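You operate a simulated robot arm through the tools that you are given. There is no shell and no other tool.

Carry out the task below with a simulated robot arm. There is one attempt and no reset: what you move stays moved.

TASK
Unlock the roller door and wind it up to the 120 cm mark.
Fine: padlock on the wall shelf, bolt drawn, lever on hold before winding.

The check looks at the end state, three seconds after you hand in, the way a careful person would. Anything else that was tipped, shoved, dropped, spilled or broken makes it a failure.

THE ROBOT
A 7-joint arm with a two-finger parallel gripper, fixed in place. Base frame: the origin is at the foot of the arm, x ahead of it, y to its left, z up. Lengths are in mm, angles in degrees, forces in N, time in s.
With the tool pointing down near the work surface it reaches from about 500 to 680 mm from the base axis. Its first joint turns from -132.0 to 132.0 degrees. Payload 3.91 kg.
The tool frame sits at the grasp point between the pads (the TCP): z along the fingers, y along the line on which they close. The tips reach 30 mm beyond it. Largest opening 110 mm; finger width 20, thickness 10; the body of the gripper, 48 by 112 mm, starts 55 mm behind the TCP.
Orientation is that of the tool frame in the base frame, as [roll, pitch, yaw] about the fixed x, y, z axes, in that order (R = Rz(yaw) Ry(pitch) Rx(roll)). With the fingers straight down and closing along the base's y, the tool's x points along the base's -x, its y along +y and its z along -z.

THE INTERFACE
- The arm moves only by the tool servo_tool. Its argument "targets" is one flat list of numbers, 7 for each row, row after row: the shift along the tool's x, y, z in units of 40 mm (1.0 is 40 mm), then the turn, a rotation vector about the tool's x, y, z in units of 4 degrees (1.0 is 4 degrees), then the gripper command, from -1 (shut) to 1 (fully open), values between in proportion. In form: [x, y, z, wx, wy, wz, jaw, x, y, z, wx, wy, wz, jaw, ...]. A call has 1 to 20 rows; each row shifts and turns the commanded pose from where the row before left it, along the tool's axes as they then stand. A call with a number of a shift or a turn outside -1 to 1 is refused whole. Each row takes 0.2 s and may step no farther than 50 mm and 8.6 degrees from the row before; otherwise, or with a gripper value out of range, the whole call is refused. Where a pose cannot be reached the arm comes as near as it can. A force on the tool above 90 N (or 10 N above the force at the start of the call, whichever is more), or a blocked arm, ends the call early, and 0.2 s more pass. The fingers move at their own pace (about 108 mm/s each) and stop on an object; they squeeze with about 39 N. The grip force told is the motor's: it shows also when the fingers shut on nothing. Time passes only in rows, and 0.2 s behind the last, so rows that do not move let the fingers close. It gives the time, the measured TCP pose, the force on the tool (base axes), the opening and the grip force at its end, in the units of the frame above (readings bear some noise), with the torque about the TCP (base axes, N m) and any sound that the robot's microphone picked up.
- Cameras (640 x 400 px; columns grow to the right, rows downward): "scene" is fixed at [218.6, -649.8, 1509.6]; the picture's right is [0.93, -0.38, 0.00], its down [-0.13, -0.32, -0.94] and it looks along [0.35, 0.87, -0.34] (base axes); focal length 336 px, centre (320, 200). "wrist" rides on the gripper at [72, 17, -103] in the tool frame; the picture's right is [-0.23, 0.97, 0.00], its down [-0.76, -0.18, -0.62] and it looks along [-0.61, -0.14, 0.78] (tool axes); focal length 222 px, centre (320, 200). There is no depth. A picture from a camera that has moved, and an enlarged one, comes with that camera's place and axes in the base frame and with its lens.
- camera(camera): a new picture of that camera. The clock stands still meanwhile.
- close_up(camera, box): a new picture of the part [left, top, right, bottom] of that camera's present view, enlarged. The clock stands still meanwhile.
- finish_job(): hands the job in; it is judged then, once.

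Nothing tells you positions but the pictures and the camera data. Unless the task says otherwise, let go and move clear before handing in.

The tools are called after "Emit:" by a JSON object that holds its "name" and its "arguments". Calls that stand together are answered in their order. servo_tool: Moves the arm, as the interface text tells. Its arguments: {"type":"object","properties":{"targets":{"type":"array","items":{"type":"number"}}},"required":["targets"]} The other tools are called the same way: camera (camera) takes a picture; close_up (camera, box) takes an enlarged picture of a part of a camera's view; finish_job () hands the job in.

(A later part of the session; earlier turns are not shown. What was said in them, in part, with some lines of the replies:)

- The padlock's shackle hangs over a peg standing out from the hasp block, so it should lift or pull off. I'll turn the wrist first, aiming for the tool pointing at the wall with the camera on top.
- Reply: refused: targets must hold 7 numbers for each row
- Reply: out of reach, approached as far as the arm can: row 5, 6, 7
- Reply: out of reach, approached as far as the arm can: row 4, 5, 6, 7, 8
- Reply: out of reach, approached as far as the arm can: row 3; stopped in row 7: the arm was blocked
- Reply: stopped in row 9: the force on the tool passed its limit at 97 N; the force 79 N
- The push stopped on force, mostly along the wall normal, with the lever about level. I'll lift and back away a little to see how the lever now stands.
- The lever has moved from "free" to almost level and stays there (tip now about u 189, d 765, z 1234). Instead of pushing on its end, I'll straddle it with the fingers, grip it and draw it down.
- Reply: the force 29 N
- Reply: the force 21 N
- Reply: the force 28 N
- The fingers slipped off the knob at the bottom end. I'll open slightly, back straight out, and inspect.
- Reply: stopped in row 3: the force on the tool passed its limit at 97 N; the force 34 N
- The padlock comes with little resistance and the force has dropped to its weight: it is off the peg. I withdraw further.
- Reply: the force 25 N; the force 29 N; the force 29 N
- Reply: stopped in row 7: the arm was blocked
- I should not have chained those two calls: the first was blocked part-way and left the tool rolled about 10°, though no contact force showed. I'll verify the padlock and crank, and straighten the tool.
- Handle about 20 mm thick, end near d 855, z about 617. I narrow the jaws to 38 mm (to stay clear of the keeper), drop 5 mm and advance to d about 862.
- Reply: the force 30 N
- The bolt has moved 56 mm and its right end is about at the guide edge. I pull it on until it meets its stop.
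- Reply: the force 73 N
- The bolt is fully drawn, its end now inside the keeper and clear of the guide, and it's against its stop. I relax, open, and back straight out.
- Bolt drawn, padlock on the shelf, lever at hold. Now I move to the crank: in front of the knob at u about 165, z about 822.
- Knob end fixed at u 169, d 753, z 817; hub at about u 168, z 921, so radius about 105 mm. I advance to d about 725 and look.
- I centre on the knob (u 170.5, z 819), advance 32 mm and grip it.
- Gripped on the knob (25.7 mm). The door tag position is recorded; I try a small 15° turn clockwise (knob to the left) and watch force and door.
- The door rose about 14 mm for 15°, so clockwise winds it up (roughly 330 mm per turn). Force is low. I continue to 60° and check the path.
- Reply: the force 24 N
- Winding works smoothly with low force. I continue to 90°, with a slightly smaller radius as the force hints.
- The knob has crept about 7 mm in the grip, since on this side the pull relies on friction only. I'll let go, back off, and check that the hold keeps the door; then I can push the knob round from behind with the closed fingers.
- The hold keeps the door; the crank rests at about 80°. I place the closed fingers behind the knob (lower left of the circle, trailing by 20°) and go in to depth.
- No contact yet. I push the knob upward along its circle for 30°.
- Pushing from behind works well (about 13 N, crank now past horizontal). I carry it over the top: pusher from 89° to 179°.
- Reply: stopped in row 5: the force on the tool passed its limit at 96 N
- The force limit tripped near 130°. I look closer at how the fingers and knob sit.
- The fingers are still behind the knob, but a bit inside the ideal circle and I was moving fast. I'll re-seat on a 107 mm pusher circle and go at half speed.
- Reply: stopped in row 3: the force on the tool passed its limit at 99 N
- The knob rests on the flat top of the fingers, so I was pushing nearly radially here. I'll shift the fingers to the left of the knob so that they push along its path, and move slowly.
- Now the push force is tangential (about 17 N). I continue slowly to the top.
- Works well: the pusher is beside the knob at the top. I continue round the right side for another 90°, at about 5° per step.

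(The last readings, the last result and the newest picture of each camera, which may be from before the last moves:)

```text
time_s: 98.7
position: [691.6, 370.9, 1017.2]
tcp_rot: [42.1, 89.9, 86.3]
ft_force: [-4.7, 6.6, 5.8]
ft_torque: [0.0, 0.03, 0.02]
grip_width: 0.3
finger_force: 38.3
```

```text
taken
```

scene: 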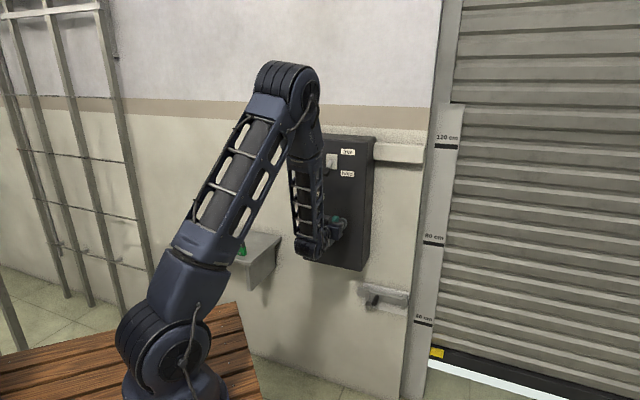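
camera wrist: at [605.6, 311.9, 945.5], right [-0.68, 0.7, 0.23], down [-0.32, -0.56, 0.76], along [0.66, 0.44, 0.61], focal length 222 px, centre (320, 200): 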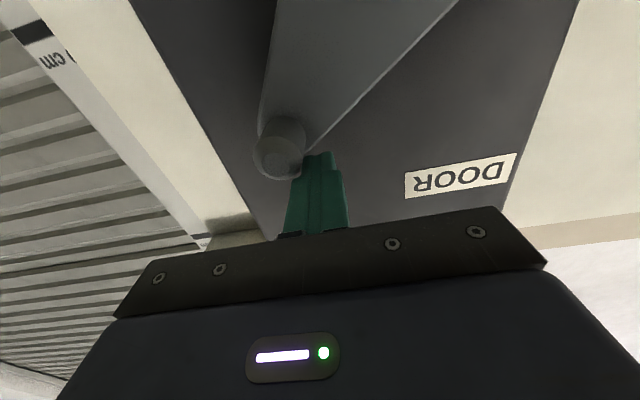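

Smooth, about 10 N. I go on to the 270° position.

Emit:
{"name": "servo_tool", "arguments": {"targets": [0.13, -0.2, 0, 0, 0, 0, -1, 0.145, -0.185, 0, 0, 0, 0, -1, 0.1675, -0.175, 0, 0, 0, 0, -1, 0.18, -0.16, 0, 0, 0, 0, -1, 0.1975, -0.1425, 0, 0, 0, 0, -1, 0.215, -0.1275, 0, 0, 0, 0, -1, 0.22, -0.1025, 0, 0, 0, 0, -1, 0.2325, -0.085, 0, 0, 0, 0, -1, 0.24, -0.0625, 0, 0, 0, 0, -1]}}

Emit:
{"name": "camera", "arguments": {"camera": "wrist"}}

Emit:
{"name": "camera", "arguments": {"camera": "scene"}}

```text
time_s: 100.7
position: [724.9, 335.4, 947.2]
tcp_rot: [79.7, 89.9, 124.0]
ft_force: [-0.1, 4.8, 9.0]
ft_torque: [0.07, 0.03, 0.01]
grip_width: 0.0
finger_force: 38.2
```

```text
taken
camera wrist: at [639.7, 275.9, 875.3], right [-0.68, 0.7, 0.23], down [-0.32, -0.56, 0.76], along [0.66, 0.44, 0.61], focal length 222 px, centre (320, 200)
```

wrist: 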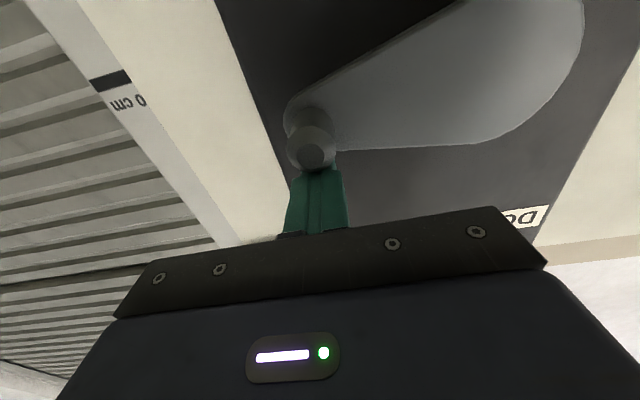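

```text
taken
```

scene: 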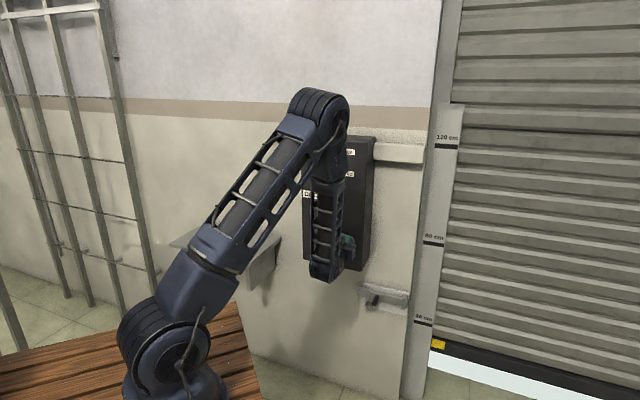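

On track at 270° (about 9 N). I continue through the lower-right quadrant, adding a slight forward correction in depth.

Emit:
{"name": "servo_tool", "arguments": {"targets": [0.215, -0.0425, 0.01, 0, 0, 0, -1, 0.2175, -0.025, 0.01, 0, 0, 0, -1, 0.22, -0.0075, 0.01, 0, 0, 0, -1, 0.22, 0.0125, 0.01, 0, 0, 0, -1, 0.2225, 0.0275, 0.01, 0, 0, 0, -1, 0.22, 0.0525, 0.01, 0, 0, 0, -1, 0.2175, 0.0675, 0.01, 0, 0, 0, -1, 0.21, 0.09, 0.01, 0, 0, 0, -1, 0.205, 0.11, 0.01, 0, 0, 0, -1]}}

Emit:
{"name": "camera", "arguments": {"camera": "wrist"}}

```text
time_s: 102.7
position: [721.9, 343.9, 870.9]
tcp_rot: [83.4, 89.9, 127.5]
ft_force: [-0.8, 1.4, 18.1]
ft_torque: [0.12, 0.27, 0.05]
grip_width: 0.2
finger_force: 37.8
```

```text
taken
camera wrist: at [635.3, 284.7, 798.3], right [-0.68, 0.7, 0.23], down [-0.32, -0.56, 0.76], along [0.66, 0.44, 0.61], focal length 222 px, centre (320, 200)
```

wrist: 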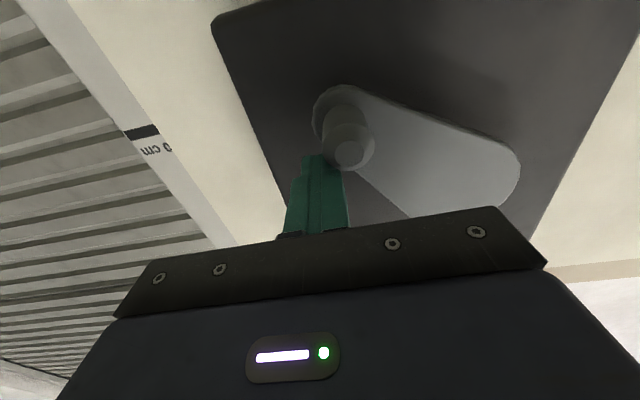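

Corner contact is right where it should be. I continue to the bottom of the turn.

Emit:
{"name": "servo_tool", "arguments": {"targets": [0.2, 0.13, 0, 0, 0, 0, -1, 0.185, 0.145, 0, 0, 0, 0, -1, 0.175, 0.1675, 0, 0, 0, 0, -1, 0.16, 0.18, 0, 0, 0, 0, -1, 0.1425, 0.1975, 0, 0, 0, 0, -1, 0.1275, 0.215, 0, 0, 0, 0, -1, 0.1025, 0.22, 0, 0, 0, 0, -1, 0.085, 0.2325, 0, 0, 0, 0, -1, 0.0625, 0.24, 0, 0, 0, 0, -1]}}

Emit:
{"name": "camera", "arguments": {"camera": "wrist"}}

Emit:
{"name": "close_up", "arguments": {"camera": "scene", "box": [390, 290, 500, 400]}}

```text
time_s: 104.7
position: [671.5, 397.8, 821.7]
tcp_rot: [73.7, 89.8, 118.0]
ft_force: [3.3, -12.1, -0.1]
ft_torque: [-0.08, 0.01, 0.19]
grip_width: 0.0
finger_force: 37.3
```

```text
taken
camera wrist: at [585.3, 337.4, 749.3], right [-0.68, 0.7, 0.23], down [-0.32, -0.56, 0.76], along [0.66, 0.44, 0.61], focal length 222 px, centre (320, 200)
```

wrist: 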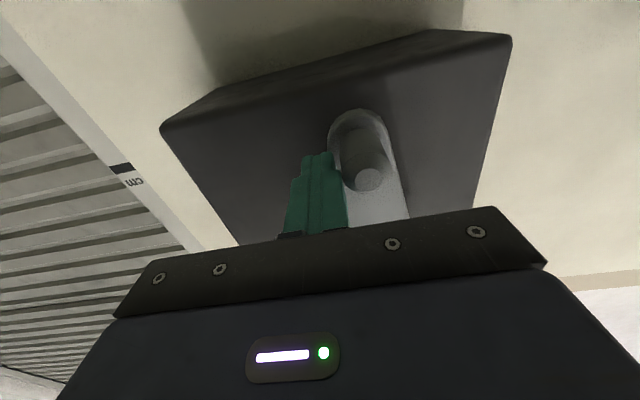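

```text
3.64 times, centred on (445, 345) of scene
camera zoom: at [218.6, -649.8, 1509.6], right [0.93, -0.38, 0.0], down [-0.13, -0.32, -0.94], along [0.35, 0.87, -0.34], focal length 1223 px, centre (-134, -327)
```

zoom: 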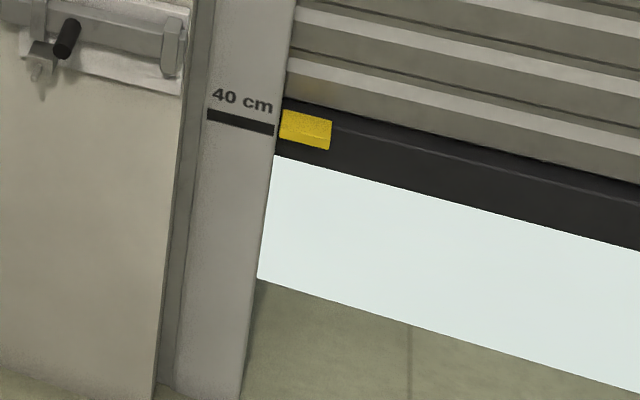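

One full turn has raised the tag exactly from closed to the 40 cm mark (about 400 mm per turn), so the yellow tag is the pointer and three turns are needed. I continue with the lower-left quadrant of turn two.

Emit:
{"name": "servo_tool", "arguments": {"targets": [0.0425, 0.215, 0, 0, 0, 0, -1, 0.025, 0.2175, 0, 0, 0, 0, -1, 0.0075, 0.22, 0, 0, 0, 0, -1, -0.0125, 0.22, 0, 0, 0, 0, -1, -0.0275, 0.2225, 0, 0, 0, 0, -1, -0.0525, 0.22, 0, 0, 0, 0, -1, -0.0675, 0.2175, 0, 0, 0, 0, -1, -0.09, 0.21, 0, 0, 0, 0, -1, -0.11, 0.205, 0, 0, 0, 0, -1]}}

Emit:
{"name": "camera", "arguments": {"camera": "wrist"}}

```text
time_s: 106.7
position: [614.5, 454.5, 831.3]
tcp_rot: [123.3, 89.8, 168.0]
ft_force: [7.7, -6.6, -5.1]
ft_torque: [0.04, -0.01, 0.04]
grip_width: 0.0
finger_force: 37.4
```

```text
taken
camera wrist: at [528.0, 394.1, 760.1], right [-0.68, 0.69, 0.23], down [-0.32, -0.56, 0.76], along [0.66, 0.45, 0.6], focal length 222 px, centre (320, 200)
```

wrist: 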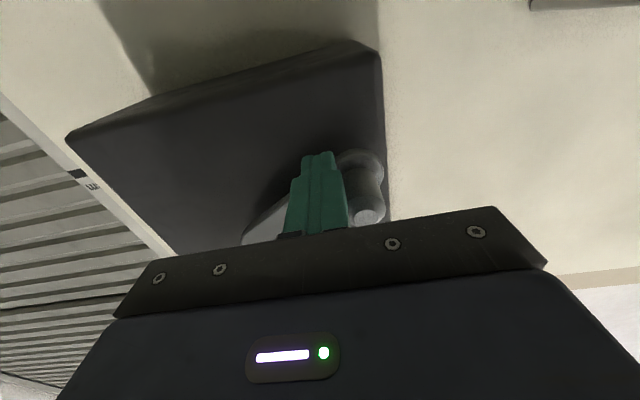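

Emit:
{"name": "servo_tool", "arguments": {"targets": [-0.13, 0.2, 0, 0, 0, 0, -1, -0.145, 0.185, 0, 0, 0, 0, -1, -0.1675, 0.175, 0, 0, 0, 0, -1, -0.18, 0.16, 0, 0, 0, 0, -1, -0.1975, 0.1425, 0, 0, 0, 0, -1, -0.215, 0.1275, 0, 0, 0, 0, -1, -0.22, 0.1025, 0, 0, 0, 0, -1, -0.2325, 0.085, 0, 0, 0, 0, -1, -0.24, 0.0625, 0, 0, 0, 0, -1]}}

Emit:
{"name": "camera", "arguments": {"camera": "wrist"}}

Emit:
{"name": "camera", "arguments": {"camera": "scene"}}

```text
time_s: 108.7
position: [581.3, 490.0, 901.9]
tcp_rot: [39.0, 89.7, 83.5]
ft_force: [-0.5, 2.1, -7.6]
ft_torque: [-0.15, 0.08, -0.03]
grip_width: 0.0
finger_force: 37.6
```

```text
taken
camera wrist: at [496.2, 430.0, 831.0], right [-0.68, 0.69, 0.23], down [-0.32, -0.57, 0.76], along [0.66, 0.44, 0.61], focal length 222 px, centre (320, 200)
```

wrist: 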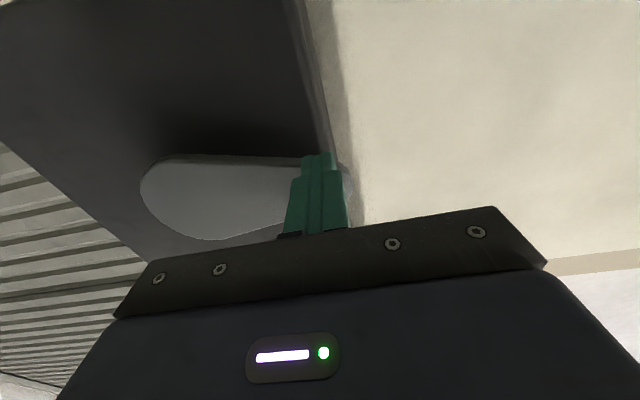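

```text
taken
```

scene: 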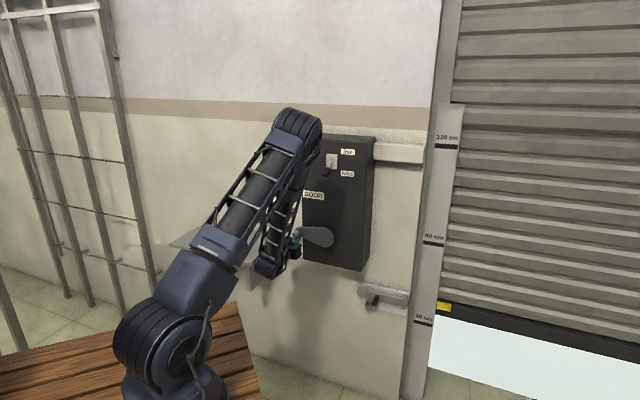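

All on track. Upper-left quadrant next (first half, then check contact).

Emit:
{"name": "servo_tool", "arguments": {"targets": [-0.215, 0.0425, 0, 0, 0, 0, -1, -0.2175, 0.025, 0, 0, 0, 0, -1, -0.22, 0.0075, 0, 0, 0, 0, -1, -0.22, -0.0125, 0, 0, 0, 0, -1, -0.2225, -0.0275, 0, 0, 0, 0, -1, -0.22, -0.0525, 0, 0, 0, 0, -1, -0.2175, -0.0675, 0, 0, 0, 0, -1, -0.21, -0.09, 0, 0, 0, 0, -1, -0.205, -0.11, 0, 0, 0, 0, -1]}}

Emit:
{"name": "close_up", "arguments": {"camera": "scene", "box": [270, 170, 350, 240]}}

```text
time_s: 110.7
position: [589.0, 480.7, 981.6]
tcp_rot: [29.1, 89.7, 73.5]
ft_force: [-6.0, 13.7, -4.2]
ft_torque: [-0.11, -0.03, 0.08]
grip_width: 0.1
finger_force: 38.0
```

```text
5.71 times, centred on (310, 205) of scene
camera zoom: at [218.6, -649.8, 1509.6], right [0.93, -0.38, 0.0], down [-0.13, -0.32, -0.94], along [0.35, 0.87, -0.34], focal length 1922 px, centre (377, 171)
```

zoom: 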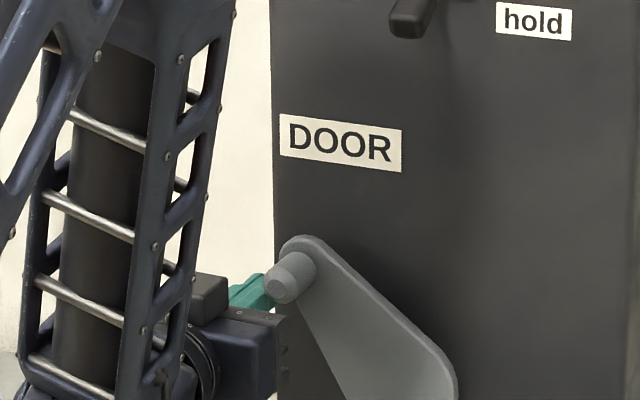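

Good contact at the corner. I continue to the top.

Emit:
{"name": "servo_tool", "arguments": {"targets": [-0.2, -0.13, 0, 0, 0, 0, -1, -0.185, -0.145, 0, 0, 0, 0, -1, -0.175, -0.1675, 0, 0, 0, 0, -1, -0.16, -0.18, 0, 0, 0, 0, -1, -0.1425, -0.1975, 0, 0, 0, 0, -1, -0.1275, -0.215, 0, 0, 0, 0, -1, -0.1025, -0.22, 0, 0, 0, 0, -1, -0.085, -0.2325, 0, 0, 0, 0, -1, -0.0625, -0.24, 0, 0, 0, 0, -1]}}

Emit:
{"name": "camera", "arguments": {"camera": "wrist"}}

Emit:
{"name": "camera", "arguments": {"camera": "scene"}}

```text
time_s: 112.7
position: [640.1, 429.2, 1029.9]
tcp_rot: [43.5, 89.9, 87.6]
ft_force: [-8.0, 5.4, -4.7]
ft_torque: [0.03, 0.13, -0.01]
grip_width: 0.1
finger_force: 37.4
```

```text
taken
camera wrist: at [554.1, 369.6, 958.0], right [-0.68, 0.7, 0.23], down [-0.32, -0.56, 0.76], along [0.66, 0.44, 0.61], focal length 222 px, centre (320, 200)
```

wrist: 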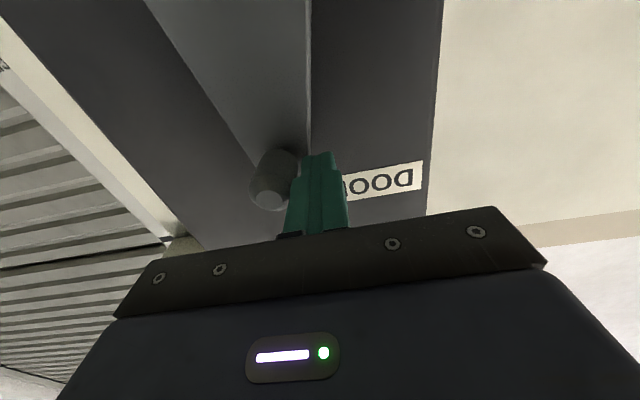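

```text
taken
```

scene: 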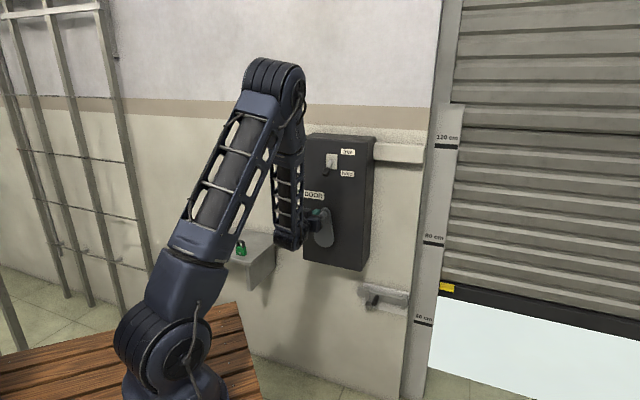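

1.5 turns done, the tag is at about 60 cm. I continue with the upper-right quadrant.

Emit:
{"name": "servo_tool", "arguments": {"targets": [-0.0425, -0.215, 0, 0, 0, 0, -1, -0.025, -0.2175, 0, 0, 0, 0, -1, -0.0075, -0.22, 0, 0, 0, 0, -1, 0.0125, -0.22, 0, 0, 0, 0, -1, 0.0275, -0.2225, 0, 0, 0, 0, -1, 0.0525, -0.22, 0, 0, 0, 0, -1, 0.0675, -0.2175, 0, 0, 0, 0, -1, 0.09, -0.21, 0, 0, 0, 0, -1, 0.11, -0.205, 0, 0, 0, 0, -1, 0.13, -0.2, 0, 0, 0, 0, -1, 0.145, -0.185, 0, 0, 0, 0, -1, 0.1675, -0.175, 0, 0, 0, 0, -1, 0.18, -0.16, 0, 0, 0, 0, -1, 0.1975, -0.1425, 0, 0, 0, 0, -1, 0.215, -0.1275, 0, 0, 0, 0, -1, 0.22, -0.1025, 0, 0, 0, 0, -1, 0.2325, -0.085, 0, 0, 0, 0, -1, 0.24, -0.0625, 0, 0, 0, 0, -1]}}

Emit:
{"name": "camera", "arguments": {"camera": "wrist"}}

```text
time_s: 116.5
position: [727.6, 339.0, 948.6]
tcp_rot: [77.9, 89.8, 122.0]
ft_force: [-2.3, 3.4, 8.7]
ft_torque: [-0.01, 0.05, -0.03]
grip_width: 0.1
finger_force: 37.8
```

```text
taken
camera wrist: at [641.7, 279.1, 877.0], right [-0.68, 0.7, 0.23], down [-0.32, -0.56, 0.76], along [0.66, 0.44, 0.61], focal length 222 px, centre (320, 200)
```

wrist: 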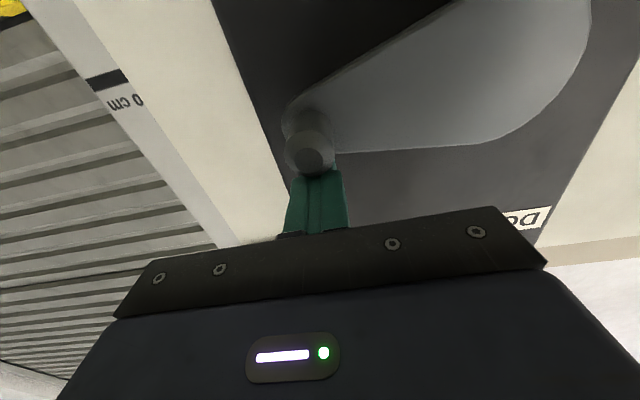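

Good. Lower-right quadrant of turn two.

Emit:
{"name": "servo_tool", "arguments": {"targets": [0.215, -0.0425, 0, 0, 0, 0, -1, 0.2175, -0.025, 0, 0, 0, 0, -1, 0.22, -0.0075, 0, 0, 0, 0, -1, 0.22, 0.0125, 0, 0, 0, 0, -1, 0.2225, 0.0275, 0, 0, 0, 0, -1, 0.22, 0.0525, 0, 0, 0, 0, -1, 0.2175, 0.0675, 0, 0, 0, 0, -1, 0.21, 0.09, 0, 0, 0, 0, -1, 0.205, 0.11, 0, 0, 0, 0, -1, 0.2, 0.13, 0, 0, 0, 0, -1, 0.185, 0.145, 0, 0, 0, 0, -1, 0.175, 0.1675, 0, 0, 0, 0, -1, 0.16, 0.18, 0, 0, 0, 0, -1, 0.1425, 0.1975, 0, 0, 0, 0, -1, 0.1275, 0.215, 0, 0, 0, 0, -1, 0.1025, 0.22, 0, 0, 0, 0, -1, 0.085, 0.2325, 0, 0, 0, 0, -1, 0.0625, 0.24, 0, 0, 0, 0, -1]}}

Emit:
{"name": "camera", "arguments": {"camera": "wrist"}}

Emit:
{"name": "camera", "arguments": {"camera": "scene"}}

Emit:
{"name": "close_up", "arguments": {"camera": "scene", "box": [410, 210, 500, 290]}}

```text
time_s: 119.2
position: [703.9, 365.6, 849.8]
tcp_rot: [9.5, 89.2, 53.9]
ft_force: [0.4, 0.1, 21.5]
ft_torque: [0.03, 0.37, -0.01]
grip_width: 0.1
finger_force: 37.3
stopped in row 13: the force on the tool passed its limit at 94 N (the readings are from after the stop); the commanded pose is now the measured one
```

```text
taken
camera wrist: at [618.7, 306.7, 776.4], right [-0.68, 0.69, 0.23], down [-0.33, -0.57, 0.75], along [0.65, 0.44, 0.62], focal length 222 px, centre (320, 200)
```

wrist: 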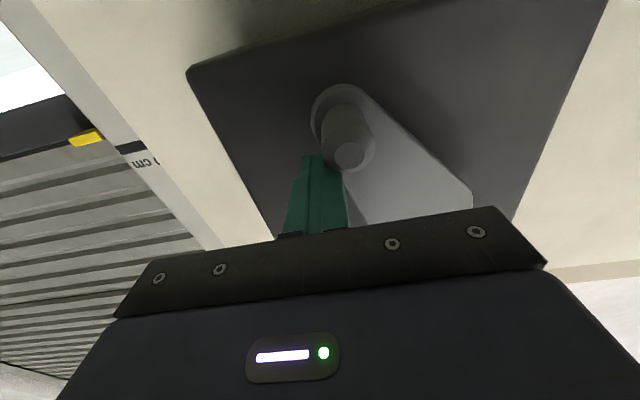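

```text
taken
```

scene: 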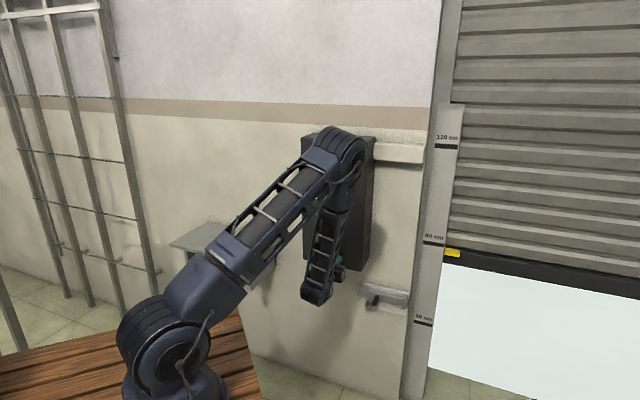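

```text
5.00 times, centred on (455, 250) of scene
camera zoom: at [218.6, -649.8, 1509.6], right [0.93, -0.38, 0.0], down [-0.13, -0.32, -0.94], along [0.35, 0.87, -0.34], focal length 1681 px, centre (-355, -50)
```

zoom: 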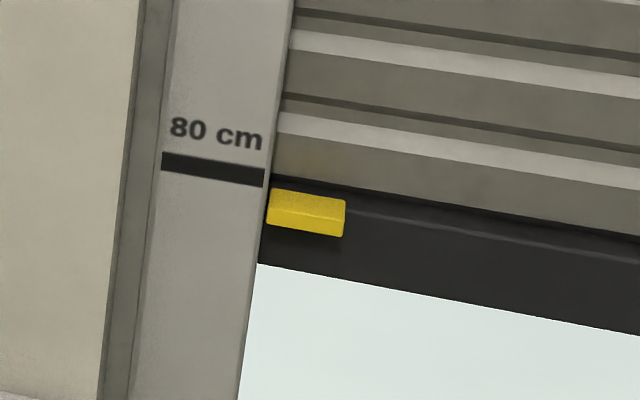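

The second turn is nearly done (tag 29 mm under the 80 cm mark, matching 400 mm per turn). The fingers got on the flat side again; I re-seat them to the right of the knob and use the corrected radius of 106 mm.

Emit:
{"name": "servo_tool", "arguments": {"targets": [0, -0.2, 0, 0, 0.2, 0, -1, 0.175, 0, 0, 0, 0, 0, -1, 0.1, 0.1925, 0, 0, 0, 0, -1, 0.145, 0.2025, 0, 0, 0, 0, -1, 0.13, 0.2175, 0, 0, 0, 0, -1, 0.1075, 0.225, 0, 0, 0, 0, -1, 0.085, 0.235, 0, 0, 0, 0, -1, 0.065, 0.24, 0, 0, 0, 0, -1]}}

Emit:
{"name": "camera", "arguments": {"camera": "wrist"}}

```text
time_s: 121.0
position: [671.6, 397.9, 815.8]
tcp_rot: [143.6, 89.6, -171.8]
ft_force: [10.2, -5.1, 5.6]
ft_torque: [0.03, 0.07, -0.01]
grip_width: 0.0
finger_force: 37.2
```

```text
taken
camera wrist: at [585.1, 337.0, 743.9], right [-0.68, 0.69, 0.23], down [-0.32, -0.56, 0.76], along [0.66, 0.45, 0.6], focal length 222 px, centre (320, 200)
```

wrist: 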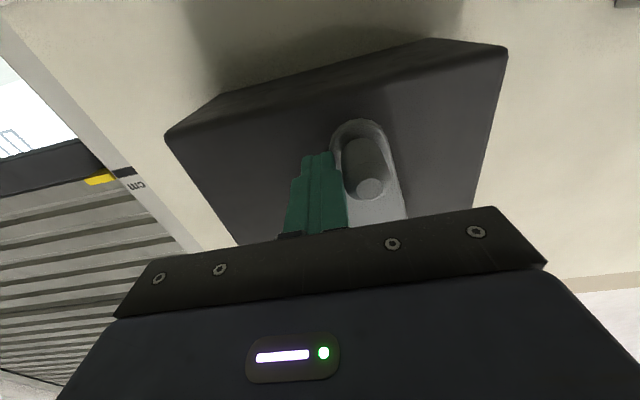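

Two turns done, fingers well placed. Third turn, lower-left quadrant.

Emit:
{"name": "servo_tool", "arguments": {"targets": [0.045, 0.22, 0, 0, 0, 0, -1, 0.025, 0.225, 0, 0, 0, 0, -1, 0.0075, 0.225, 0, 0, 0, 0, -1, -0.0125, 0.23, 0, 0, 0, 0, -1, -0.03, 0.225, 0, 0, 0, 0, -1, -0.05, 0.225, 0, 0, 0, 0, -1, -0.0725, 0.2225, 0, 0, 0, 0, -1, -0.0925, 0.2175, 0, 0, 0, 0, -1, -0.11, 0.21, 0, 0, 0, 0, -1, -0.13, 0.2025, 0, 0, 0, 0, -1, -0.15, 0.19, 0, 0, 0, 0, -1, -0.1675, 0.1775, 0, 0, 0, 0, -1, -0.185, 0.16, 0, 0, 0, 0, -1, -0.2, 0.1475, 0, 0, 0, 0, -1, -0.2125, 0.1275, 0, 0, 0, 0, -1, -0.2275, 0.1075, 0, 0, 0, 0, -1, -0.2325, 0.085, 0, 0, 0, 0, -1, -0.2425, 0.065, 0, 0, 0, 0, -1]}}

Emit:
{"name": "camera", "arguments": {"camera": "wrist"}}

Emit:
{"name": "camera", "arguments": {"camera": "scene"}}

```text
time_s: 124.8
position: [581.8, 490.0, 897.6]
tcp_rot: [141.5, 89.7, -174.1]
ft_force: [8.9, -4.9, -10.4]
ft_torque: [0.14, 0.04, 0.11]
grip_width: 0.0
finger_force: 37.5
```

```text
taken
camera wrist: at [495.6, 430.0, 826.6], right [-0.68, 0.7, 0.23], down [-0.32, -0.56, 0.76], along [0.66, 0.45, 0.6], focal length 222 px, centre (320, 200)
```

wrist: 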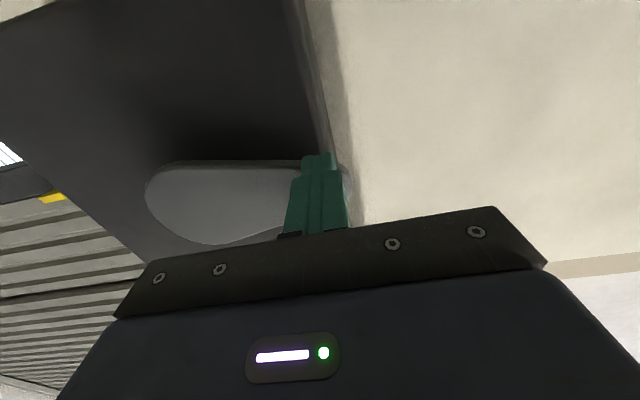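

```text
taken
```

scene: 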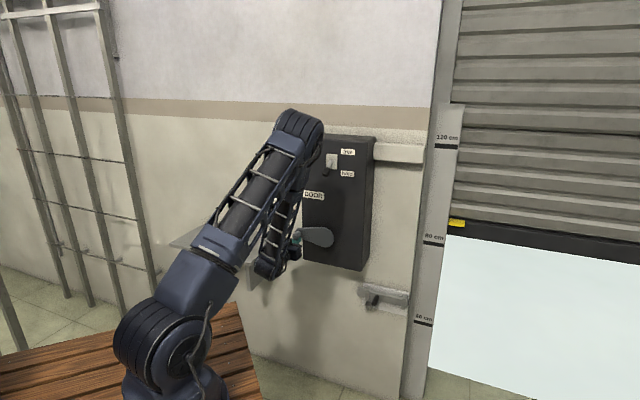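

Tag now around 90 cm. Upper-left quadrant.

Emit:
{"name": "servo_tool", "arguments": {"targets": [-0.22, 0.045, 0, 0, 0, 0, -1, -0.225, 0.025, 0, 0, 0, 0, -1, -0.225, 0.0075, 0, 0, 0, 0, -1, -0.23, -0.0125, 0, 0, 0, 0, -1, -0.225, -0.03, 0, 0, 0, 0, -1, -0.225, -0.05, 0, 0, 0, 0, -1, -0.2225, -0.0725, 0, 0, 0, 0, -1, -0.2175, -0.0925, 0, 0, 0, 0, -1, -0.21, -0.11, 0, 0, 0, 0, -1, -0.2025, -0.13, 0, 0, 0, 0, -1, -0.19, -0.15, 0, 0, 0, 0, -1, -0.1775, -0.1675, 0, 0, 0, 0, -1, -0.16, -0.185, 0, 0, 0, 0, -1, -0.1475, -0.2, 0, 0, 0, 0, -1, -0.1275, -0.2125, 0, 0, 0, 0, -1, -0.1075, -0.2275, 0, 0, 0, 0, -1, -0.085, -0.2325, 0, 0, 0, 0, -1, -0.065, -0.2425, 0, 0, 0, 0, -1]}}

Emit:
{"name": "camera", "arguments": {"camera": "wrist"}}

Emit:
{"name": "camera", "arguments": {"camera": "scene"}}

```text
time_s: 128.6
position: [639.6, 431.0, 1029.7]
tcp_rot: [152.1, 89.7, -163.4]
ft_force: [-6.7, 8.3, -5.0]
ft_torque: [0.06, 0.06, 0.02]
grip_width: 0.0
finger_force: 38.0
```

```text
taken
camera wrist: at [553.6, 371.4, 957.0], right [-0.68, 0.7, 0.23], down [-0.32, -0.56, 0.76], along [0.66, 0.45, 0.6], focal length 222 px, centre (320, 200)
```

wrist: 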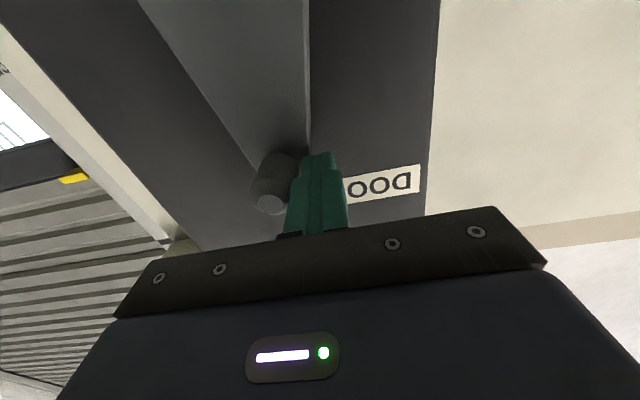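

```text
taken
```

scene: 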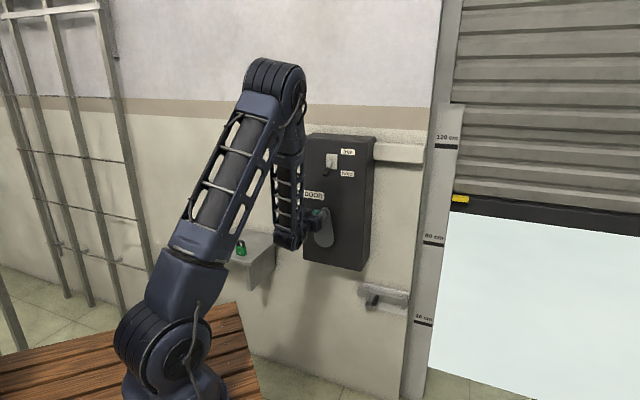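

Tag around 100 cm; upper-right quadrant now.

Emit:
{"name": "servo_tool", "arguments": {"targets": [-0.045, -0.22, 0, 0, 0, 0, -1, -0.025, -0.225, 0, 0, 0, 0, -1, -0.0075, -0.225, 0, 0, 0, 0, -1, 0.0125, -0.23, 0, 0, 0, 0, -1, 0.03, -0.225, 0, 0, 0, 0, -1, 0.05, -0.225, 0, 0, 0, 0, -1, 0.0725, -0.2225, 0, 0, 0, 0, -1, 0.0925, -0.2175, 0, 0, 0, 0, -1, 0.11, -0.21, 0, 0, 0, 0, -1, 0.13, -0.2025, 0, 0, 0, 0, -1, 0.15, -0.19, 0, 0, 0, 0, -1, 0.1675, -0.1775, 0, 0, 0, 0, -1, 0.185, -0.16, 0, 0, 0, 0, -1, 0.2, -0.1475, 0, 0, 0, 0, -1, 0.2125, -0.1275, 0, 0, 0, 0, -1, 0.2275, -0.1075, 0, 0, 0, 0, -1, 0.2325, -0.085, 0, 0, 0, 0, -1, 0.2425, -0.065, 0, 0, 0, 0, -1]}}

Emit:
{"name": "camera", "arguments": {"camera": "wrist"}}

Emit:
{"name": "close_up", "arguments": {"camera": "scene", "box": [420, 120, 510, 200]}}

```text
time_s: 132.4
position: [729.5, 338.8, 946.8]
tcp_rot: [156.6, 89.6, -158.8]
ft_force: [-4.1, 8.9, 8.9]
ft_torque: [0.13, 0.06, -0.03]
grip_width: 0.0
finger_force: 37.8
```

```text
taken
camera wrist: at [643.5, 278.4, 874.8], right [-0.68, 0.7, 0.23], down [-0.32, -0.56, 0.77], along [0.66, 0.45, 0.6], focal length 222 px, centre (320, 200)
```

wrist: 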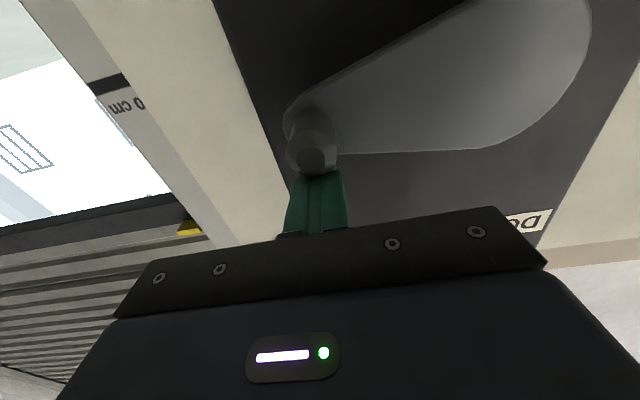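

```text
5.00 times, centred on (465, 160) of scene
camera zoom: at [218.6, -649.8, 1509.6], right [0.93, -0.38, 0.0], down [-0.13, -0.32, -0.94], along [0.35, 0.87, -0.34], focal length 1681 px, centre (-405, 400)
```

zoom: 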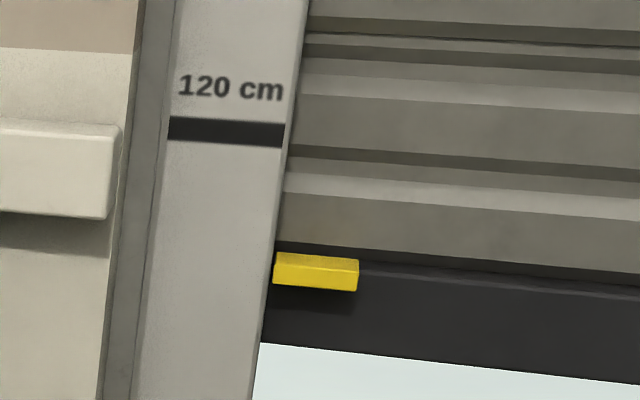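

Tag about 103 mm below the 120 mark, so a quarter turn is left. First half of the last quadrant, biased slightly to the right.

Emit:
{"name": "servo_tool", "arguments": {"targets": [0.22, -0.045, 0, 0, 0, 0, -1, 0.225, -0.025, 0, 0, 0, 0, -1, 0.225, -0.03, 0, 0, 0, 0, -1, 0.23, -0.01, 0, 0, 0, 0, -1, 0.225, 0.01, 0, 0, 0, 0, -1, 0.225, 0.03, 0, 0, 0, 0, -1, 0.2225, 0.0725, 0, 0, 0, 0, -1, 0.2175, 0.0925, 0, 0, 0, 0, -1, 0.21, 0.11, 0, 0, 0, 0, -1]}}

Emit:
{"name": "camera", "arguments": {"camera": "wrist"}}

Emit:
{"name": "close_up", "arguments": {"camera": "scene", "box": [420, 120, 510, 200]}}

```text
time_s: 134.4
position: [723.5, 346.4, 866.0]
tcp_rot: [159.6, 89.5, -156.0]
ft_force: [0.7, -0.7, 12.4]
ft_torque: [0.1, 0.13, -0.03]
grip_width: 0.0
finger_force: 37.8
```

```text
taken
camera wrist: at [637.3, 285.2, 794.3], right [-0.68, 0.7, 0.23], down [-0.32, -0.56, 0.77], along [0.66, 0.45, 0.6], focal length 222 px, centre (320, 200)
```

wrist: 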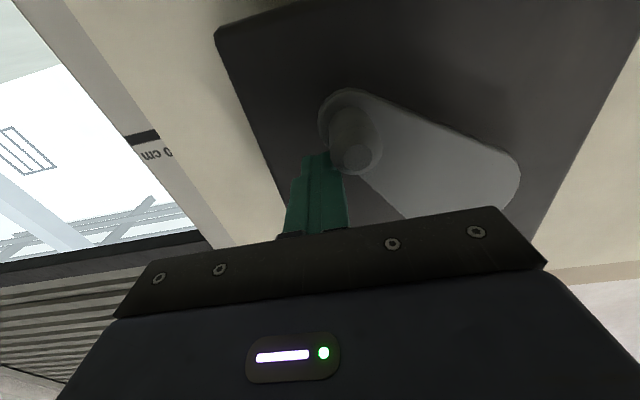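

```text
5.00 times, centred on (465, 160) of scene
camera zoom: at [218.6, -649.8, 1509.6], right [0.93, -0.38, 0.0], down [-0.13, -0.32, -0.94], along [0.35, 0.87, -0.34], focal length 1681 px, centre (-405, 400)
```

zoom: 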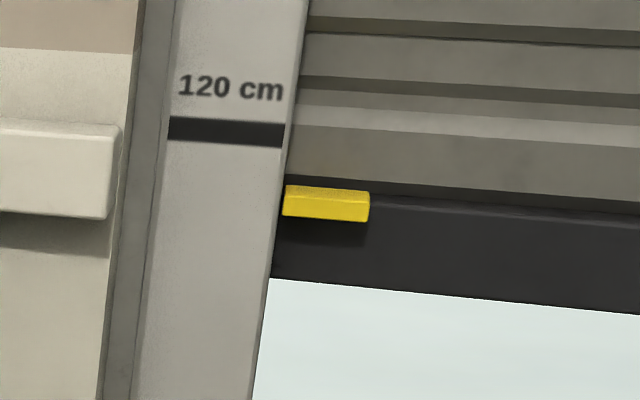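

Tag now about 51 mm below the mark. I continue another 35° and re-measure.

Emit:
{"name": "servo_tool", "arguments": {"targets": [0.2025, 0.12, 0, 0, 0, 0, -1, 0.19, 0.14, 0, 0, 0, 0, -1, 0.1775, 0.16, 0, 0, 0, 0, -1, 0.16, 0.185, 0, 0, 0, 0, -1, 0.1475, 0.2, 0, 0, 0, 0, -1, 0.1275, 0.2125, 0, 0, 0, 0, -1, 0.1075, 0.2275, 0, 0, 0, 0, -1]}}

Emit:
{"name": "camera", "arguments": {"camera": "wrist"}}

Emit:
{"name": "close_up", "arguments": {"camera": "scene", "box": [420, 120, 510, 200]}}

```text
time_s: 136.0
position: [687.4, 381.6, 821.0]
tcp_rot: [153.1, 89.6, -162.3]
ft_force: [8.3, -3.9, 4.2]
ft_torque: [0.03, 0.05, 0.06]
grip_width: 0.0
finger_force: 37.6
```

```text
taken
camera wrist: at [601.3, 320.5, 749.5], right [-0.68, 0.69, 0.23], down [-0.31, -0.56, 0.76], along [0.66, 0.45, 0.6], focal length 222 px, centre (320, 200)
```

wrist: 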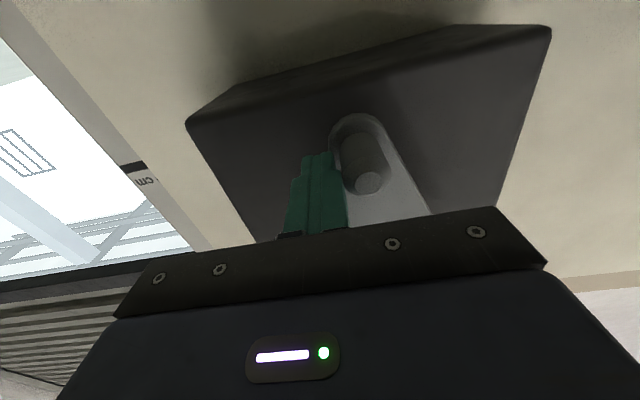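

```text
5.00 times, centred on (465, 160) of scene
camera zoom: at [218.6, -649.8, 1509.6], right [0.93, -0.38, 0.0], down [-0.13, -0.32, -0.94], along [0.35, 0.87, -0.34], focal length 1681 px, centre (-405, 400)
```

zoom: 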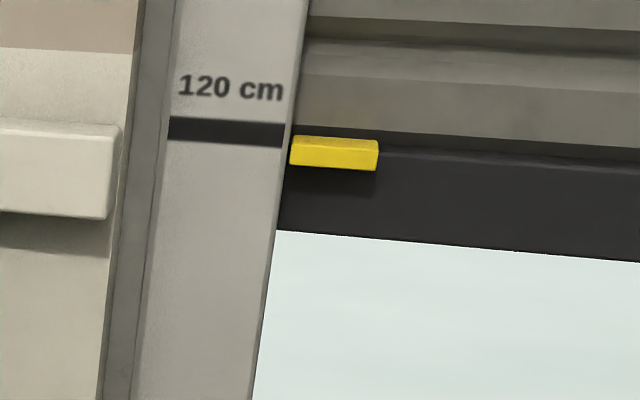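

About 10 mm to go (9°). I do the last 9–10° in half-steps.

Emit:
{"name": "servo_tool", "arguments": {"targets": [0.045, 0.115, 0, 0, 0, 0, -1, 0.04, 0.1175, 0, 0, 0, 0, -1, 0.035, 0.12, 0, 0, 0, 0, -1, 0.03, 0.12, 0, 0, 0, 0, -1, 0, 0, 0, 0, 0, 0, -1]}}

Emit:
{"name": "close_up", "arguments": {"camera": "scene", "box": [420, 120, 510, 200]}}

Emit:
{"name": "camera", "arguments": {"camera": "wrist"}}

```text
time_s: 137.2
position: [675.0, 393.9, 816.5]
tcp_rot: [147.6, 89.6, -168.0]
ft_force: [3.9, -14.1, 4.8]
ft_torque: [-0.01, 0.04, 0.16]
grip_width: 0.0
finger_force: 37.8
```

```text
5.00 times, centred on (465, 160) of scene
camera zoom: at [218.6, -649.8, 1509.6], right [0.93, -0.38, 0.0], down [-0.13, -0.32, -0.94], along [0.35, 0.87, -0.34], focal length 1681 px, centre (-405, 400)
```

zoom: 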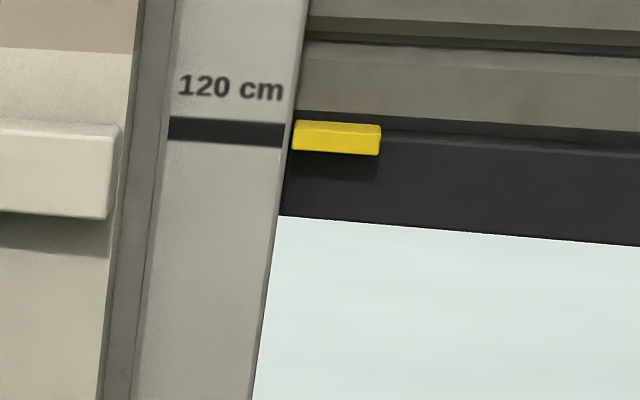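

```text
taken
camera wrist: at [588.8, 334.0, 744.3], right [-0.68, 0.69, 0.23], down [-0.32, -0.56, 0.76], along [0.66, 0.45, 0.6], focal length 222 px, centre (320, 200)
```

wrist: 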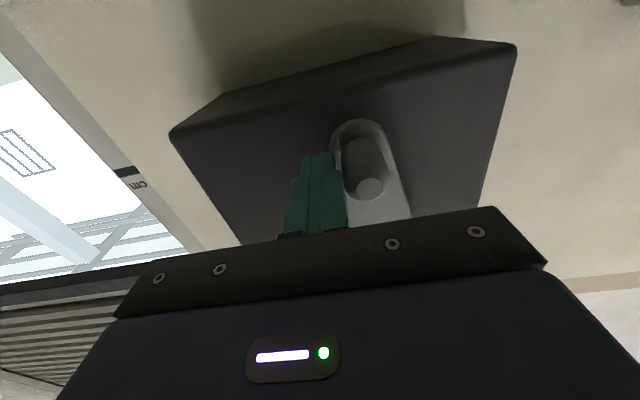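

The tag is level with the 120 cm mark. I ease the fingers off the knob to see whether the hold keeps it there.

Emit:
{"name": "servo_tool", "arguments": {"targets": [0, -0.1, 0, 0, 0, 0, -1, 0, -0.2, 0, 0, 0, 0, -1, 0, 0, 0, 0, 0, 0, -1, 0, 0, 0, 0, 0, 0, -1, 0, 0, 0, 0, 0, 0, -1]}}

Emit:
{"name": "close_up", "arguments": {"camera": "scene", "box": [420, 120, 510, 200]}}

Emit:
{"name": "camera", "arguments": {"camera": "wrist"}}

```text
time_s: 138.4
position: [683.7, 384.2, 816.0]
tcp_rot: [151.9, 89.6, -163.4]
ft_force: [-0.9, 0.0, 0.0]
ft_torque: [0.0, -0.01, -0.01]
grip_width: 0.1
finger_force: 37.4
```

```text
5.00 times, centred on (465, 160) of scene
camera zoom: at [218.6, -649.8, 1509.6], right [0.93, -0.38, 0.0], down [-0.13, -0.32, -0.94], along [0.35, 0.87, -0.34], focal length 1681 px, centre (-405, 400)
```

zoom: 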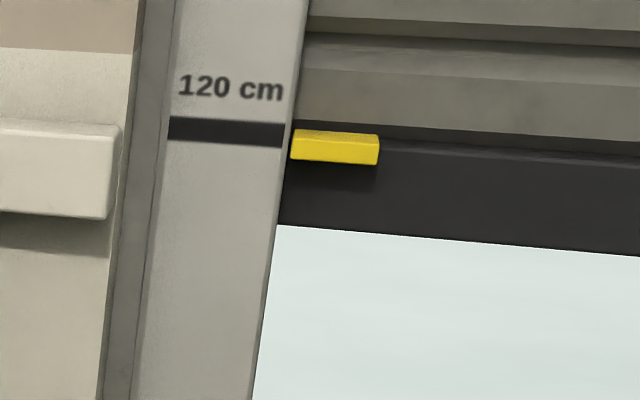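

```text
taken
camera wrist: at [597.3, 325.4, 743.9], right [-0.68, 0.69, 0.23], down [-0.32, -0.56, 0.76], along [0.66, 0.45, 0.6], focal length 222 px, centre (320, 200)
```

wrist: 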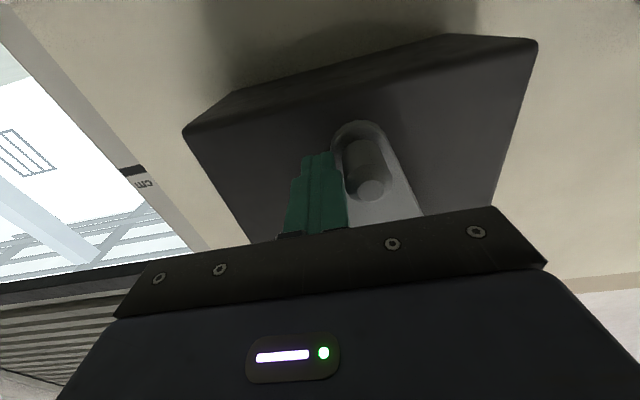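

The hold let the door settle back about 8 mm (7°) to a catch position; the same happened on the first release. I'll push a little past (to about 5° beyond) so it settles at the mark.

Emit:
{"name": "servo_tool", "arguments": {"targets": [0, 0.13, 0, 0, 0, 0, -1, 0, 0.13, 0, 0, 0, 0, -1, 0, 0.13, 0, 0, 0, 0, -1, 0, 0.13, 0, 0, 0, 0, -1, 0, 0.13, 0, 0, 0, 0, -1, 0, 0, 0, 0, 0, 0, -1]}}

Emit:
{"name": "close_up", "arguments": {"camera": "scene", "box": [420, 120, 510, 200]}}

Emit:
{"name": "servo_tool", "arguments": {"targets": [0, -0.15, 0, 0, 0, 0, -1, 0, -0.25, 0, 0, 0, 0, -1, 0, -0.25, 0, 0, 0, 0, -1, 0, 0, 0, 0, 0, 0, -1, 0, 0, 0, 0, 0, 0, -1]}}

Emit:
{"name": "close_up", "arguments": {"camera": "scene", "box": [420, 120, 510, 200]}}

Emit:
{"name": "camera", "arguments": {"camera": "wrist"}}

```text
time_s: 139.8
position: [665.1, 404.6, 815.0]
tcp_rot: [146.6, 89.6, -168.7]
ft_force: [4.9, -13.8, -4.9]
ft_torque: [-0.08, -0.08, 0.2]
grip_width: 0.2
finger_force: 37.5
```

```text
5.00 times, centred on (465, 160) of scene
camera zoom: at [218.6, -649.8, 1509.6], right [0.93, -0.38, 0.0], down [-0.13, -0.32, -0.94], along [0.35, 0.87, -0.34], focal length 1681 px, centre (-405, 400)
```

zoom: 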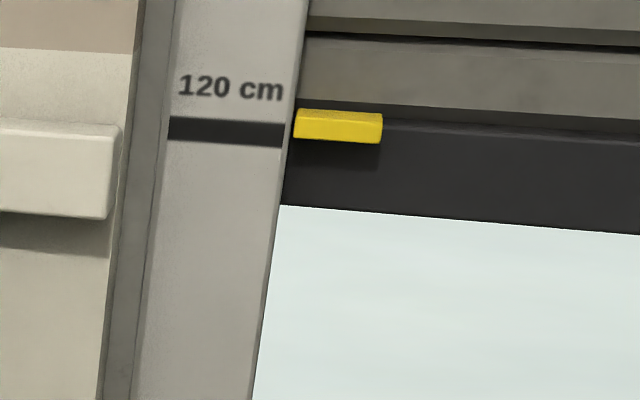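

```text
time_s: 141.0
position: [683.7, 385.8, 814.8]
tcp_rot: [151.9, 89.6, -163.6]
ft_force: [0.8, -0.1, 0.0]
ft_torque: [0.0, 0.04, -0.02]
grip_width: 0.0
finger_force: 37.7
```

```text
5.00 times, centred on (465, 160) of scene
camera zoom: at [218.6, -649.8, 1509.6], right [0.93, -0.38, 0.0], down [-0.13, -0.32, -0.94], along [0.35, 0.87, -0.34], focal length 1681 px, centre (-405, 400)
```

zoom: 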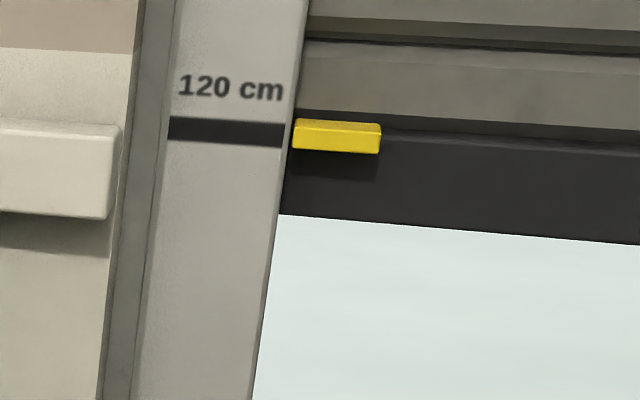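

```text
taken
camera wrist: at [598.0, 325.3, 743.6], right [-0.68, 0.69, 0.23], down [-0.32, -0.56, 0.76], along [0.66, 0.45, 0.6], focal length 222 px, centre (320, 200)
```

wrist: 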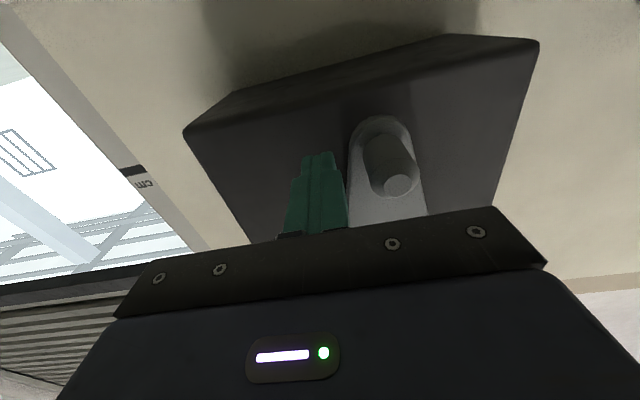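

Settled: the tag is level with the 120 cm mark and the crank stands free of the fingers. I withdraw straight back and then check everything.

Emit:
{"name": "servo_tool", "arguments": {"targets": [0, 0, -0.5, 0, 0, 0, -1, 0, 0, -0.7, 0, 0, 0, -1, 0, 0, -0.8, 0, 0, 0, -1, 0, 0, -0.8, 0, 0, 0, -1, 0, 0, 0, 0, 0, 0, -1, 0, 0, 0, 0, 0, 0, -1]}}

Emit:
{"name": "camera", "arguments": {"camera": "scene"}}

Emit:
{"name": "close_up", "arguments": {"camera": "scene", "box": [420, 120, 510, 200]}}

Emit:
{"name": "camera", "arguments": {"camera": "wrist"}}

```text
time_s: 142.4
position: [603.5, 306.2, 814.1]
tcp_rot: [152.2, 89.5, -163.2]
ft_force: [-1.0, -0.5, -0.2]
ft_torque: [-0.01, 0.0, 0.0]
grip_width: 0.0
finger_force: 37.3
```

```text
taken
```

scene: 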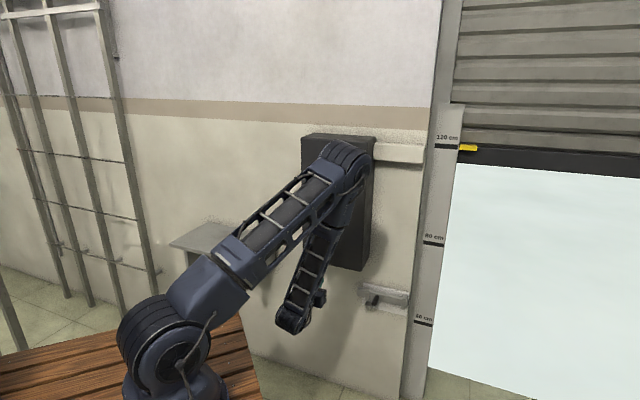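

```text
5.00 times, centred on (465, 160) of scene
camera zoom: at [218.6, -649.8, 1509.6], right [0.93, -0.38, 0.0], down [-0.13, -0.32, -0.94], along [0.35, 0.87, -0.34], focal length 1681 px, centre (-405, 400)
```

zoom: 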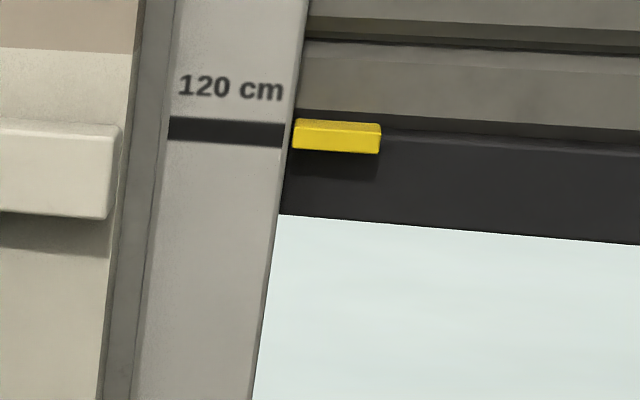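

```text
taken
camera wrist: at [517.6, 246.5, 743.3], right [-0.68, 0.7, 0.23], down [-0.32, -0.56, 0.76], along [0.66, 0.45, 0.6], focal length 222 px, centre (320, 200)
```

wrist: 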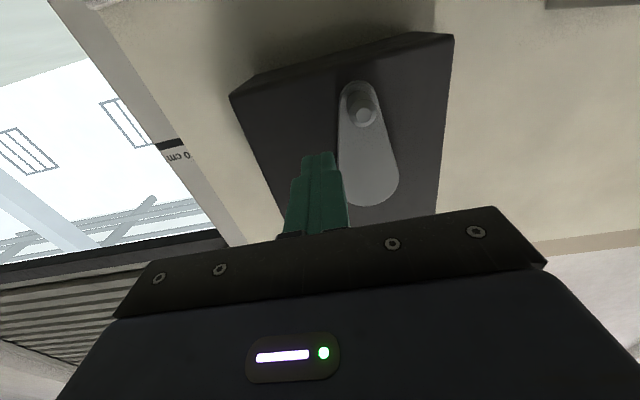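

The door holds. I move the arm down and right, away from the box, to view lever, shelf and bolt.

Emit:
{"name": "servo_tool", "arguments": {"targets": [0.9, -0.5, 0, 0, 0, 0, 0, 0.9, -0.5, 0, 0, 0, 0, 0, 0.9, -0.5, 0, 0, 0, 0, 0, 0.9, -0.5, 0, 0, 0, 0, 0, 0.9, -0.5, 0, 0, 0, 0, 0, 0.9, -0.5, 0, 0, 0, 0, 0]}}

Emit:
{"name": "camera", "arguments": {"camera": "scene"}}

Emit:
{"name": "close_up", "arguments": {"camera": "scene", "box": [160, 120, 360, 290]}}

Emit:
{"name": "camera", "arguments": {"camera": "wrist"}}

```text
time_s: 143.8
position: [686.7, 221.1, 600.3]
tcp_rot: [153.2, 89.8, -162.2]
ft_force: [-0.2, 0.0, 0.2]
ft_torque: [0.01, -0.01, -0.03]
grip_width: 55.1
finger_force: 0.0
```

```text
taken
```

scene: 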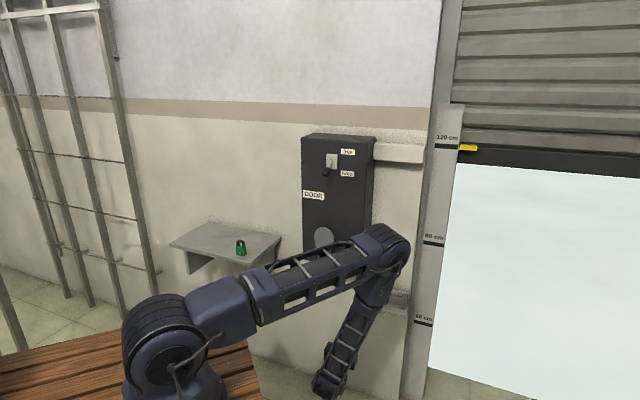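

```text
2.35 times, centred on (260, 205) of scene
camera zoom: at [218.6, -649.8, 1509.6], right [0.93, -0.38, 0.0], down [-0.13, -0.32, -0.94], along [0.35, 0.87, -0.34], focal length 791 px, centre (461, 188)
```

zoom: 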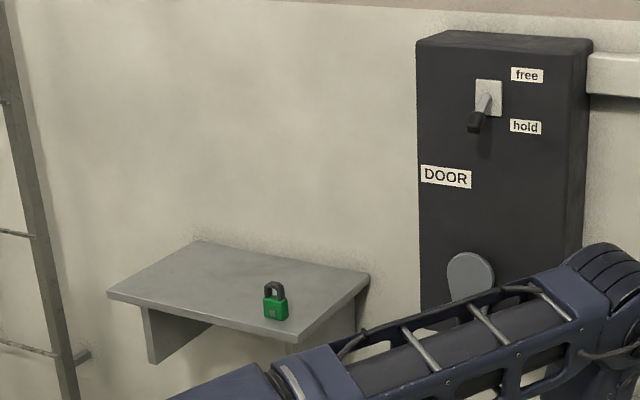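

```text
taken
camera wrist: at [600.6, 160.9, 528.0], right [-0.68, 0.69, 0.23], down [-0.32, -0.56, 0.76], along [0.66, 0.45, 0.6], focal length 222 px, centre (320, 200)
```

wrist: 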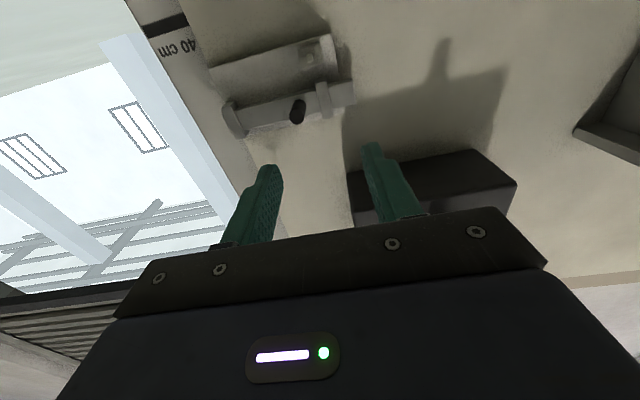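

I see the padlock standing on the shelf, the bolt drawn, the lever at hold and the yellow tag level with the 120 cm mark. The arm is clear of everything and holding nothing, so I hand in.

Emit:
{"name": "finish_job", "arguments": {}}

```text
The job is handed in.
```

The roller door is unlocked and wound up to the 120 cm mark, and I have handed the job in.

- **Padlock:** it stands upright on the wall shelf, about 5 cm back from the front edge.
- **Bolt:** it is drawn back to its stop, clear of the door guide.
- **Lever:** I set it to hold before any winding. It rests against its stop at the "hold" label.
- **Door:** after three turns of the crank, the yellow tag on the bottom bar is level with the mark to within a couple of millimetres. It held there after I let go.

I lined up the tag, not the bottom edge of the bar, which sits about 6 cm below the mark. The tag sat at the scale's zero when the door was shut, and one full turn raised it to the 40 cm mark.

The arm stopped several times on its force limit or was blocked. At the end the pictures showed nothing else moved, tipped or dropped. The arm is clear, with open, empty fingers.
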